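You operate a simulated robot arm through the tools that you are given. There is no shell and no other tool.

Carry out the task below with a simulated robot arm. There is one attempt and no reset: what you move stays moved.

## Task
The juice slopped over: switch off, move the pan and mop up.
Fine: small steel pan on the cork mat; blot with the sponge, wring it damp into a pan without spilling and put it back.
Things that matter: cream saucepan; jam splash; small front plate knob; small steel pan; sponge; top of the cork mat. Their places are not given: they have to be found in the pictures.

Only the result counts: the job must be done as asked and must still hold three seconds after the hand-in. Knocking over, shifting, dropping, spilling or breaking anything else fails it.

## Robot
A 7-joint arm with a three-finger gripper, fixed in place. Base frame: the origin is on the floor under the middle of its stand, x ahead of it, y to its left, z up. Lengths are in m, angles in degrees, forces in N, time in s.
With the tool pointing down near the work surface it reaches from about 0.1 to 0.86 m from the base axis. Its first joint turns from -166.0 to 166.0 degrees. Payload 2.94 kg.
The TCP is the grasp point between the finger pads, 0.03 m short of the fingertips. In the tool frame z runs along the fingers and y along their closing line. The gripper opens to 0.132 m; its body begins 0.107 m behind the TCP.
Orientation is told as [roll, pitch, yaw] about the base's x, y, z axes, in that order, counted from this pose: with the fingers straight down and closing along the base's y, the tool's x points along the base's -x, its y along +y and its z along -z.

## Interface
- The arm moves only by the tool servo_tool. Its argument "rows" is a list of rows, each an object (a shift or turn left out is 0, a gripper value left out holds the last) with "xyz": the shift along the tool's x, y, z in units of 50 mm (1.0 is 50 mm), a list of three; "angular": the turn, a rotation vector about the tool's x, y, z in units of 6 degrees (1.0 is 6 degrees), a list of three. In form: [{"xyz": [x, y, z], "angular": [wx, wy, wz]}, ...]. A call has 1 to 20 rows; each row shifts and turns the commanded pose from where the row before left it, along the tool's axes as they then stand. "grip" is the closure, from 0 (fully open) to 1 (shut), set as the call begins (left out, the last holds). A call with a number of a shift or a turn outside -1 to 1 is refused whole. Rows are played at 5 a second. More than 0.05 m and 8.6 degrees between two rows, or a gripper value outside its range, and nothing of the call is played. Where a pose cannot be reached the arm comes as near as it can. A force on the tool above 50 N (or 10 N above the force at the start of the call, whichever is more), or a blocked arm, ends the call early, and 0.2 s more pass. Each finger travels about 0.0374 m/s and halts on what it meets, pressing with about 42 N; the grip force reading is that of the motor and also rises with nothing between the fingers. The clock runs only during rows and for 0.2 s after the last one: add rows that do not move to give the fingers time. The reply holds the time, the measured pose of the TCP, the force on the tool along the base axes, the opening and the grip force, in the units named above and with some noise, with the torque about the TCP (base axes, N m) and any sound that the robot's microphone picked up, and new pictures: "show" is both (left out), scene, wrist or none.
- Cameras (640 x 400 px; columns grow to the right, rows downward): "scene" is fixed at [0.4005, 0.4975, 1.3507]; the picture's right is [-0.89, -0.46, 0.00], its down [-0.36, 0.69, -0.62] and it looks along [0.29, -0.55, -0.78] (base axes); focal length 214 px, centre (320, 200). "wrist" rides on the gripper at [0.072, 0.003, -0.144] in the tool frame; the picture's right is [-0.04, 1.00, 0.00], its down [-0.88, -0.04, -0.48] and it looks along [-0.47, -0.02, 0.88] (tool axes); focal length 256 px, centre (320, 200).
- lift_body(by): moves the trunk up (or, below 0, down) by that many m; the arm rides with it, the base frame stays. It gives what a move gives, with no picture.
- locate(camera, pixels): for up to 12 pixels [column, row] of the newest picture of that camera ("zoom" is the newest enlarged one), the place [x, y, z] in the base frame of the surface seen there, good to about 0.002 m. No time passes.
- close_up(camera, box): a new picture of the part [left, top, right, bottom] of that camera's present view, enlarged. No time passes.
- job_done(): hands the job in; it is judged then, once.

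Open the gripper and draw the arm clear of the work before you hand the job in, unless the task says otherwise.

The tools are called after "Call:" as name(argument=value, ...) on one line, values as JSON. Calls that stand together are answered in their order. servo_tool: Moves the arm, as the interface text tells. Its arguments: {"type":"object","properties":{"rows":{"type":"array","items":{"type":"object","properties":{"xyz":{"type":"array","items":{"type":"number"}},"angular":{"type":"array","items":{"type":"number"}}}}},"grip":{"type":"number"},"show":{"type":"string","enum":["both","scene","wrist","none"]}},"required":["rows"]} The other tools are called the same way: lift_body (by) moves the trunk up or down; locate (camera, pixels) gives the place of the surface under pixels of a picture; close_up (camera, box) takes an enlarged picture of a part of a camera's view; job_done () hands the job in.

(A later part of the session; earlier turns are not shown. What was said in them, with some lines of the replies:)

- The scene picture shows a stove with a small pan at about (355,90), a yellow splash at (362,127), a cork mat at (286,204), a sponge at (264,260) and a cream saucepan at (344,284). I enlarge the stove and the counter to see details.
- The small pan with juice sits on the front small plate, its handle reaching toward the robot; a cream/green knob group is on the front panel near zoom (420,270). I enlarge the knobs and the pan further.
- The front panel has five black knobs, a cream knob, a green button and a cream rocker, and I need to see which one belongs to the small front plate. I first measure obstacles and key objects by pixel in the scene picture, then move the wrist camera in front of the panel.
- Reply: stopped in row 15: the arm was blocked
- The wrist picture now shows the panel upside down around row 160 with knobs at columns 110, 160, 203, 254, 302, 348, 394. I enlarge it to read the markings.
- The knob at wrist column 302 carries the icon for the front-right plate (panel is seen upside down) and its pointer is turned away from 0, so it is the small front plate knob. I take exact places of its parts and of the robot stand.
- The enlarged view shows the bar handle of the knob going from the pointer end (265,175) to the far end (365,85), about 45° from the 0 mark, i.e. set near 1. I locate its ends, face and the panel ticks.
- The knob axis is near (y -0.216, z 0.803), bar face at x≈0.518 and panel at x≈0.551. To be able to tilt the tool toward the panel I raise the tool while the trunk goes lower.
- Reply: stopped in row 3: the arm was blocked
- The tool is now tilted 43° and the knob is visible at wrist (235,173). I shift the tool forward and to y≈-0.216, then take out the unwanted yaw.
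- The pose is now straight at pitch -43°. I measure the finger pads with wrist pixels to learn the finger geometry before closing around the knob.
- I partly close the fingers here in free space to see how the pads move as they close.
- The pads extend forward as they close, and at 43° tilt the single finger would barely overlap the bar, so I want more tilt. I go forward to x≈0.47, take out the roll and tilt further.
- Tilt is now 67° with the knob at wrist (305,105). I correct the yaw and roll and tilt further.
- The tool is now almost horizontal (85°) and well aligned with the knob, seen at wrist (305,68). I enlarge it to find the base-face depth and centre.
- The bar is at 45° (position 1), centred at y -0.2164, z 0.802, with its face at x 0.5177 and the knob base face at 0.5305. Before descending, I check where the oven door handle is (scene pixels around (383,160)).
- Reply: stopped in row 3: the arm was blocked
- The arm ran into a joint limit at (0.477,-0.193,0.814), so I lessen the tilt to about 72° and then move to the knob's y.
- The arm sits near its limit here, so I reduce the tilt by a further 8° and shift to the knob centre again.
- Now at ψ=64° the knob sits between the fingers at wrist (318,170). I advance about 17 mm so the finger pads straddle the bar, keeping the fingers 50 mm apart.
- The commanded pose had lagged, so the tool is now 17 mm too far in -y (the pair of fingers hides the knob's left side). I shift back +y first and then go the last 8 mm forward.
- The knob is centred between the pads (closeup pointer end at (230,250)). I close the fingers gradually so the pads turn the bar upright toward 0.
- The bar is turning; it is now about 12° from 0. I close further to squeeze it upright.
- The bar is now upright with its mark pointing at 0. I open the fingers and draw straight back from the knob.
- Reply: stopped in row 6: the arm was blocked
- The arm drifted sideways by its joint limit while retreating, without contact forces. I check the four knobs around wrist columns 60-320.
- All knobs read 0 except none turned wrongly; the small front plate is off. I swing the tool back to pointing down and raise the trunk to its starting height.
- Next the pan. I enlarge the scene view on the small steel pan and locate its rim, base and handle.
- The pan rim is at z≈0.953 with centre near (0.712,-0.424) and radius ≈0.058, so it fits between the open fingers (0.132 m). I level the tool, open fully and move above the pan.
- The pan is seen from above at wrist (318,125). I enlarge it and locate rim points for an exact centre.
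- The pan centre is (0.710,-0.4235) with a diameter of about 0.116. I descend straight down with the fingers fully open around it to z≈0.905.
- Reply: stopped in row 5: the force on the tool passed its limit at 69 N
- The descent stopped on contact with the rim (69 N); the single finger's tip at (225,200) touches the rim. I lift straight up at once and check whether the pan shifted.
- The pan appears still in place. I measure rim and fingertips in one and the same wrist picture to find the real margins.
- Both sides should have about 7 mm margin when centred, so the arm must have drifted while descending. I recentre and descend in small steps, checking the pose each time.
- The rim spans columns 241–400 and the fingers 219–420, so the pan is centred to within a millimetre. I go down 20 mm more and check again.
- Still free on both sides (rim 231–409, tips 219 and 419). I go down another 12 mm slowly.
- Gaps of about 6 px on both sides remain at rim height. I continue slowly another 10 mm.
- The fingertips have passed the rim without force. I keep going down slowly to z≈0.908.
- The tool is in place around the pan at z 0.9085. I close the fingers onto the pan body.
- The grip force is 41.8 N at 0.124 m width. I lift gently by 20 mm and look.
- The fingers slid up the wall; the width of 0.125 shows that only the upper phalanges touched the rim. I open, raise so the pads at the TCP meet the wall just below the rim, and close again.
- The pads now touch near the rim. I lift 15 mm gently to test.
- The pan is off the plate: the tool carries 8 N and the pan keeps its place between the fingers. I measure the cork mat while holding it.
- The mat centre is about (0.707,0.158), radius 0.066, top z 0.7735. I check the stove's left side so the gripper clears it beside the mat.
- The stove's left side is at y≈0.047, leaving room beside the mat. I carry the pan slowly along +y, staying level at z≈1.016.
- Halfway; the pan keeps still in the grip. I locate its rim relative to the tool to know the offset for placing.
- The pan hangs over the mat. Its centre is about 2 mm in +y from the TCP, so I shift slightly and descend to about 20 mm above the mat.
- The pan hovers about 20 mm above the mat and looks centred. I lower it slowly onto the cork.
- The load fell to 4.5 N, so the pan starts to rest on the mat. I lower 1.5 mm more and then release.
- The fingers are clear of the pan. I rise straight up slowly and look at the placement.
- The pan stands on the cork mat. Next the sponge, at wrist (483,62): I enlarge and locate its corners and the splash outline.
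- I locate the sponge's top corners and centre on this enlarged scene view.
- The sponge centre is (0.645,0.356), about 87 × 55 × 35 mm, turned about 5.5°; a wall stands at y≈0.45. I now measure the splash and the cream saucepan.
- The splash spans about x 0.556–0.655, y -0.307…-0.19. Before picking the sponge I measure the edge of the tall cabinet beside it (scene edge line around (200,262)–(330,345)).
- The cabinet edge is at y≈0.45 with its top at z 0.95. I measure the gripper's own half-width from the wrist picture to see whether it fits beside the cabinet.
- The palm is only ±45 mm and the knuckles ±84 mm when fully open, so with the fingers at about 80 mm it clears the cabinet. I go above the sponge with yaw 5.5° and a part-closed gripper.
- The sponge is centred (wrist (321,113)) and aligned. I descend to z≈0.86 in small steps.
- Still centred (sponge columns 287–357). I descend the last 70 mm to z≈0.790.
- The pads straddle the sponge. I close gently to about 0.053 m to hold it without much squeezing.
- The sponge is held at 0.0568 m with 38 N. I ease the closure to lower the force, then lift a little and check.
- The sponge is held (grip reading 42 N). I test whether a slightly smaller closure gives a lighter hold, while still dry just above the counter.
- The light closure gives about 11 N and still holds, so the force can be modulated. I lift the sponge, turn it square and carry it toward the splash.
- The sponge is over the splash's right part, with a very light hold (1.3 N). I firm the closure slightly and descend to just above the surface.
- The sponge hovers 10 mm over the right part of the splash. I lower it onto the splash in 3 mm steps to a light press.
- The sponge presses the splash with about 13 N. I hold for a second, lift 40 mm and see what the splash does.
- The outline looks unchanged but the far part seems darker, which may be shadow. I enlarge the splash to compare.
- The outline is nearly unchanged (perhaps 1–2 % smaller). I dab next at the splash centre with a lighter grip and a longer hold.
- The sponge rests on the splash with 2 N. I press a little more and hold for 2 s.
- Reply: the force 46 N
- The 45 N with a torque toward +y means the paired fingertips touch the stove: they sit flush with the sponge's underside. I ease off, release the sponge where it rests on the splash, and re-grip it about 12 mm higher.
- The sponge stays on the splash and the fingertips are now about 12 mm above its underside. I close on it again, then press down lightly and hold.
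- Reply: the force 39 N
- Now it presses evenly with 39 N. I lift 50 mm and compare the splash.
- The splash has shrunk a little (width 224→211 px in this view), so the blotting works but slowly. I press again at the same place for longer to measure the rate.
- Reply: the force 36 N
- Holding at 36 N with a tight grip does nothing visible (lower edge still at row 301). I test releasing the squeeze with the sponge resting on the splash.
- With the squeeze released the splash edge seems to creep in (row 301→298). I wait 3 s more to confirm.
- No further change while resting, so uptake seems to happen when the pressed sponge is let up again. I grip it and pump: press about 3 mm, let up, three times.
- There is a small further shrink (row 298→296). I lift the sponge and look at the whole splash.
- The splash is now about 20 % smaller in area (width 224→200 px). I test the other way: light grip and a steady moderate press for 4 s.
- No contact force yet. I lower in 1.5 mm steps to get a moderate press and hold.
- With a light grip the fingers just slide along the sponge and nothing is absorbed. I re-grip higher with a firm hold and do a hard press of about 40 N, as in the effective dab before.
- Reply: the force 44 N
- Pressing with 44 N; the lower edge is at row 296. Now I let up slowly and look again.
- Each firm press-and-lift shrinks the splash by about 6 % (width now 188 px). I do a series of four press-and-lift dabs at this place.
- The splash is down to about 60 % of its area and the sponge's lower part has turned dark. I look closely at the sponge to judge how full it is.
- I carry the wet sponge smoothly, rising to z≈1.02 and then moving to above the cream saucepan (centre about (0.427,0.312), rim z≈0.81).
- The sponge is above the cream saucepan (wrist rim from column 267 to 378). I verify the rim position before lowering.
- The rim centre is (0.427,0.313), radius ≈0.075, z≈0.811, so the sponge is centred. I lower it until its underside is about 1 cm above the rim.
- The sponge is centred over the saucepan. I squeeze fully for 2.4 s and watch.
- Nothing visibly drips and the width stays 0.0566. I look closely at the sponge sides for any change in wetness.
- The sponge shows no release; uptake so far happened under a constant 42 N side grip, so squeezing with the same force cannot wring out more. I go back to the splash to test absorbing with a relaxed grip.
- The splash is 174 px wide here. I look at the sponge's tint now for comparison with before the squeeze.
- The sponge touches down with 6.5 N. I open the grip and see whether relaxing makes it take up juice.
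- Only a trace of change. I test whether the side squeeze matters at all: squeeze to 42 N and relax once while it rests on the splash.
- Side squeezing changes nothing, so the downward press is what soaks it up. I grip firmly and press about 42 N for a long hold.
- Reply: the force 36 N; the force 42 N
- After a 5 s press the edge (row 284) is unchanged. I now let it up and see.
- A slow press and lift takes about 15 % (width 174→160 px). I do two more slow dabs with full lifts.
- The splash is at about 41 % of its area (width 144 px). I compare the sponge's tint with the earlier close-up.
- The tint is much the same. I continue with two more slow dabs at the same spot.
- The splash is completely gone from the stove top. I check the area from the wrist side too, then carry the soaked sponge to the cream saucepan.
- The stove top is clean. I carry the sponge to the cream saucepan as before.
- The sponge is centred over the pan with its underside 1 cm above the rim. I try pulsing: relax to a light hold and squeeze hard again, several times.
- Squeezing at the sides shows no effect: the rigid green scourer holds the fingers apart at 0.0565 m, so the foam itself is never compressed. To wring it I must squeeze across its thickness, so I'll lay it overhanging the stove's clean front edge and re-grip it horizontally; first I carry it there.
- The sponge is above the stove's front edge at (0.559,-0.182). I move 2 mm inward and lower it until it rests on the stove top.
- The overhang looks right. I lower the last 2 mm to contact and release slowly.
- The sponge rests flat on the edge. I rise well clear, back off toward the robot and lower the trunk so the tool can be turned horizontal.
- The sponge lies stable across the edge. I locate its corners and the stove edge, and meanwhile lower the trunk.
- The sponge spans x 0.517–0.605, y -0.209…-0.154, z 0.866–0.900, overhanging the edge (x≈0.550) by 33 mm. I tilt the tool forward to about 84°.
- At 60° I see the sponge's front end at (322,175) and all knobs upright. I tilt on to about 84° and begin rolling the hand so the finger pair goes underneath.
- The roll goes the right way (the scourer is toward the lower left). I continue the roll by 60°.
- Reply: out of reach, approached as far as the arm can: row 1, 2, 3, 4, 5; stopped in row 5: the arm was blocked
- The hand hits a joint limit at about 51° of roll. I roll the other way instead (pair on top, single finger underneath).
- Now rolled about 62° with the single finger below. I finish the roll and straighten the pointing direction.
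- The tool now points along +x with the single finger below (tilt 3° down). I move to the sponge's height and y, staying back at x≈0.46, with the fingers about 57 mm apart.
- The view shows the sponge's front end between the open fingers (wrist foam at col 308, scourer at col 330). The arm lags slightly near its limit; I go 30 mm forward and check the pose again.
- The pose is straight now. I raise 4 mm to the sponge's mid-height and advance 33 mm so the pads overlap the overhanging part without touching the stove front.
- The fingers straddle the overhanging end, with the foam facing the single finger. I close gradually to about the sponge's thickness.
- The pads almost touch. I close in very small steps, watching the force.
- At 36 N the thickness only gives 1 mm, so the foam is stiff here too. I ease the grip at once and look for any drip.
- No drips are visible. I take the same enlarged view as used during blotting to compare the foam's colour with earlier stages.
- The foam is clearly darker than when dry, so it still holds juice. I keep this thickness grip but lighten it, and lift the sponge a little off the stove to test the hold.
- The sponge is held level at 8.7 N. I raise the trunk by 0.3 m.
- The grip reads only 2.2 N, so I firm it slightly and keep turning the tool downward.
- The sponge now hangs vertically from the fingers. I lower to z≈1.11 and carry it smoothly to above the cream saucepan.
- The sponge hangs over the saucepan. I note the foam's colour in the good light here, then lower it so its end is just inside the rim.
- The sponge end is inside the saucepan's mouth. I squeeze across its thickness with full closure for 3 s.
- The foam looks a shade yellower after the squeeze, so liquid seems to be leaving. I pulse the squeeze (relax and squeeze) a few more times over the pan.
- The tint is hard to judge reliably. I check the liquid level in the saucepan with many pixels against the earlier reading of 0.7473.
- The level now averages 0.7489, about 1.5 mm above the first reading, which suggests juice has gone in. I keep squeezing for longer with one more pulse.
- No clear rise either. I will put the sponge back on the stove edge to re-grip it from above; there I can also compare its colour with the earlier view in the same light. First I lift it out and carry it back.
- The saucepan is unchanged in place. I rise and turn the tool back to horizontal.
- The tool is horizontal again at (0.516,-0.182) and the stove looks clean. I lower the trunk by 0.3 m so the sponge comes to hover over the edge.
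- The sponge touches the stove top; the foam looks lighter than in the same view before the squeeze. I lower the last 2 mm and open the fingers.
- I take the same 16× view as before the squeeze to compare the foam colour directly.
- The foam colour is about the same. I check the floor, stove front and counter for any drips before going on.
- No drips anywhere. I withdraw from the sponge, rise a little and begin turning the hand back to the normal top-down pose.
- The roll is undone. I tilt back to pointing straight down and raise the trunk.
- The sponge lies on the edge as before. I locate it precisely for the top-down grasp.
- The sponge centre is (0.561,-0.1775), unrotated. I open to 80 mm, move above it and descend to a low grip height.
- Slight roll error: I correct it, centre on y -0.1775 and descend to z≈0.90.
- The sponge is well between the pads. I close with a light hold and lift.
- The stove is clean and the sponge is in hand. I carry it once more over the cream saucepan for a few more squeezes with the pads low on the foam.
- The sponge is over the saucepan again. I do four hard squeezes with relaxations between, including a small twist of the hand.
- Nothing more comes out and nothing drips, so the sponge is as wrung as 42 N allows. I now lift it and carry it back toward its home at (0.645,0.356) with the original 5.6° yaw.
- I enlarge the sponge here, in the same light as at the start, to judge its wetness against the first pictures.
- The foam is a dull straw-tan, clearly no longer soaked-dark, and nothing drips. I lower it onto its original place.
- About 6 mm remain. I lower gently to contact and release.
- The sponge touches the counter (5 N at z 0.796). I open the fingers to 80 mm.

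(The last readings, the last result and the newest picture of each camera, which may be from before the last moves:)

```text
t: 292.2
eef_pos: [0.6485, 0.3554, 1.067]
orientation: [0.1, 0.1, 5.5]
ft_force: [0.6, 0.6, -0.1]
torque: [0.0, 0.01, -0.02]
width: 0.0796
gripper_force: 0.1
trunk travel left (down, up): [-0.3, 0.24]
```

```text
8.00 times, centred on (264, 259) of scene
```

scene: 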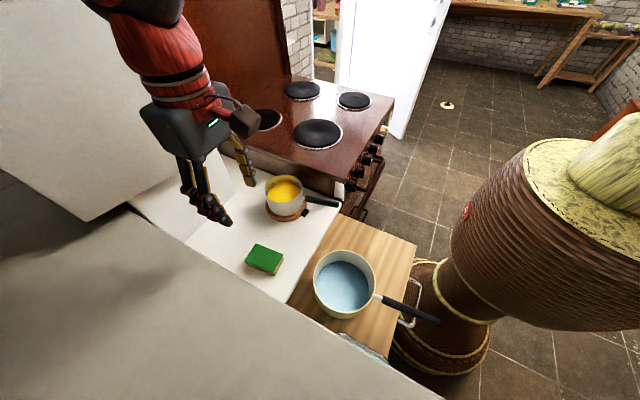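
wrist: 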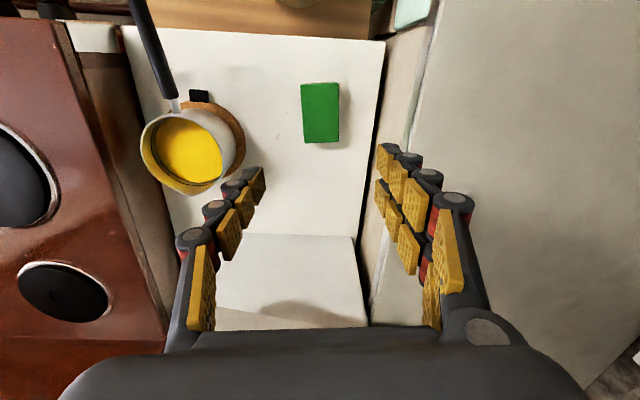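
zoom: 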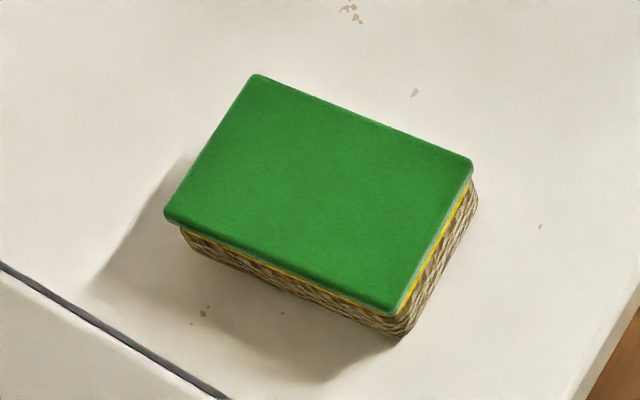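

The sponge is back within about 3 mm of its original spot, the splash is gone and nothing else has moved. I open the gripper fully and draw the arm up and clear.

Call:
servo_tool(rows=[{"xyz": [0, 0, -0.6]}, {"xyz": [0, 0, -0.6]}, {"xyz": [0, 0, -0.6]}, {"xyz": [0.3, -0.7, -0.2]}, {"xyz": [0.3, -0.7, 0]}, {"xyz": [0.3, -0.7, 0]}, {"xyz": [0.3, -0.7, 0]}, {"xyz": [0.3, -0.7, 0]}, {"xyz": [0.3, -0.7, 0]}, {"xyz": [0.3, -0.7, 0]}, {"xyz": [0.3, -0.7, 0]}, {"xyz": [0.3, -0.7, 0]}, {}], grip=0, show="both")

Call:
close_up(camera="scene", box=[226, 150, 366, 260])

Call:
close_up(camera="scene", box=[310, 80, 420, 200])

Call:
locate(camera="scene", pixels=[[264, 255], [344, 284], [285, 190], [378, 297], [314, 283]])

```text
t: 295.0
eef_pos: [0.5431, 0.0278, 1.1651]
orientation: [0.2, 0.1, 5.5]
ft_force: [0.5, 0.5, 0.2]
torque: [0.04, -0.01, 0.0]
width: 0.1322
gripper_force: 0.2
trunk travel left (down, up): [-0.3, 0.24]
```

scene: 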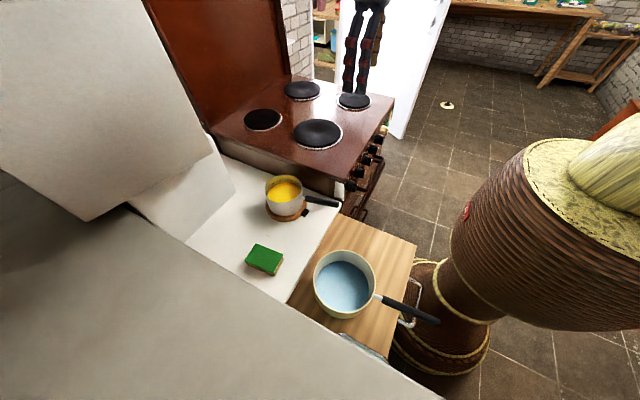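
wrist: 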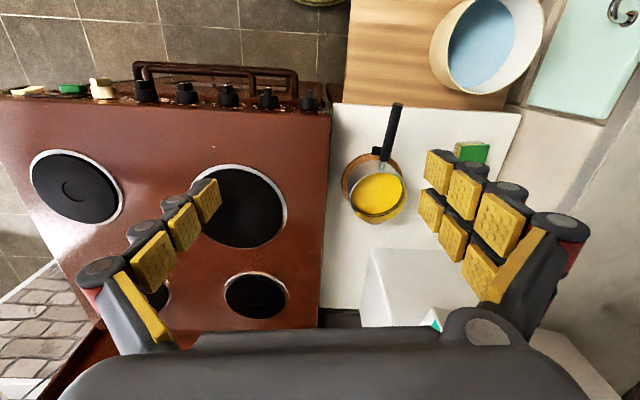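

```text
3.64 times, centred on (296, 205) of scene
```

zoom: 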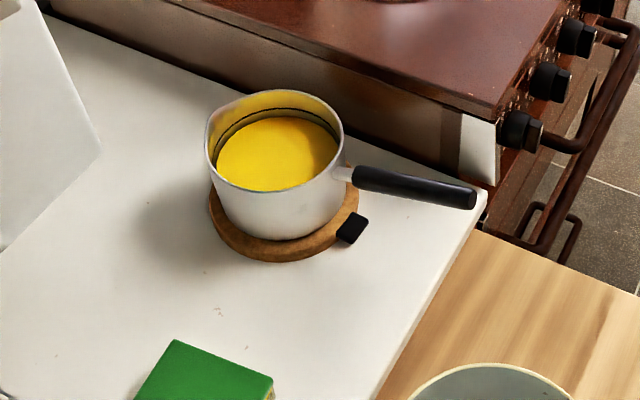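

```text
3.33 times, centred on (365, 140) of scene
```

zoom: 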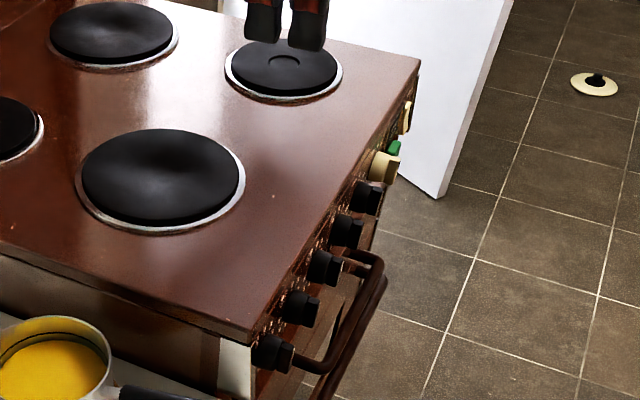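

```text
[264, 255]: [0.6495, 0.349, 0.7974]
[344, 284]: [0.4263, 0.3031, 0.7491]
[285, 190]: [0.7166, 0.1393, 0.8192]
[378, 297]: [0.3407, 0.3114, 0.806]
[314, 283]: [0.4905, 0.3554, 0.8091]
```

Everything stands as wanted. As a last free check I average the liquid level in the cream saucepan, which started at about 0.7473.

Call:
locate(camera="scene", pixels=[[344, 284], [344, 275], [340, 280], [348, 280], [336, 285], [352, 285], [340, 290], [348, 290], [344, 280], [344, 290], [335, 278], [353, 278]])

Call:
locate(camera="scene", pixels=[[344, 284], [344, 275], [344, 284], [344, 275], [344, 284], [344, 275], [344, 284], [344, 275], [344, 284], [344, 275], [344, 284], [344, 275]])

```text
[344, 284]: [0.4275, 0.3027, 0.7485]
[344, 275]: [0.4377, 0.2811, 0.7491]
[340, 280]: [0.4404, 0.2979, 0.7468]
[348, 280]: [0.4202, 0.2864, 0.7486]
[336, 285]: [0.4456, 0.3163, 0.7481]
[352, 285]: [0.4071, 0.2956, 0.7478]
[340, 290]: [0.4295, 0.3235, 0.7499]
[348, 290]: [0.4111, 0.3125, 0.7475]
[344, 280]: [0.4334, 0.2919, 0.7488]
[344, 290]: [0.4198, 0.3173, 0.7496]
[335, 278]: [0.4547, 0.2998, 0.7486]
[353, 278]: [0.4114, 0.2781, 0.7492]
```

```text
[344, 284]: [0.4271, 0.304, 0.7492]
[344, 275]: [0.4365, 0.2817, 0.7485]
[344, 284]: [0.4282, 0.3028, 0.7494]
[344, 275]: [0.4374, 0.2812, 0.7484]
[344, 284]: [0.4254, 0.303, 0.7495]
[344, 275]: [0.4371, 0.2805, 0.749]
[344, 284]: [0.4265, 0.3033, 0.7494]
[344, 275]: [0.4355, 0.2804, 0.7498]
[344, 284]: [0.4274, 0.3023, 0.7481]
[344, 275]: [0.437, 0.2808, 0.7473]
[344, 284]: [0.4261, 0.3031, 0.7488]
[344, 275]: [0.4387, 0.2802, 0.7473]
```

The level averages 0.7486 over 24 readings, against 0.7473 from two readings at the start. That fits about 20 ml wrung into the pan, but only loosely given the noise. The small front plate knob is at 0, the steel pan stands on the cork mat, the stove top is clean, the sponge is home and the arm is clear. I hand the job in.

Call:
job_done()

```text
The job is handed in.
```

I've handed the job in. Everything looks done in the final pictures, except that I couldn't confirm how wet the sponge still is.

- **Knob:** the small front plate knob was at 1 and now points to 0. The other knobs are unchanged.
- **Steel pan:** it stands on the cork mat with its juice still in it. On my first try to grip it, a finger pushed on the rim with 69 N, but the pan didn't shift or spill.
- **Splash:** it took several dabs with the sponge, and the stove top now shows no trace of it.
- **Wringing:** I squeezed the sponge over the cream saucepan several times, across its width and its thickness, at the gripper's full force of about 42 N. I never saw liquid come out. The foam is still darker than when it was dry. The saucepan level reads about 1.3 mm higher than at the start, but that is close to the measuring error.
- **Possible drips:** I carried the wet sponge part of the way with a tight grip. I saw no drips on the stove, counter, wooden board or floor.
- **Sponge:** it is back on the counter, about 3 mm from where it started and at the same angle.

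The gripper is open and the arm is clear of the work.
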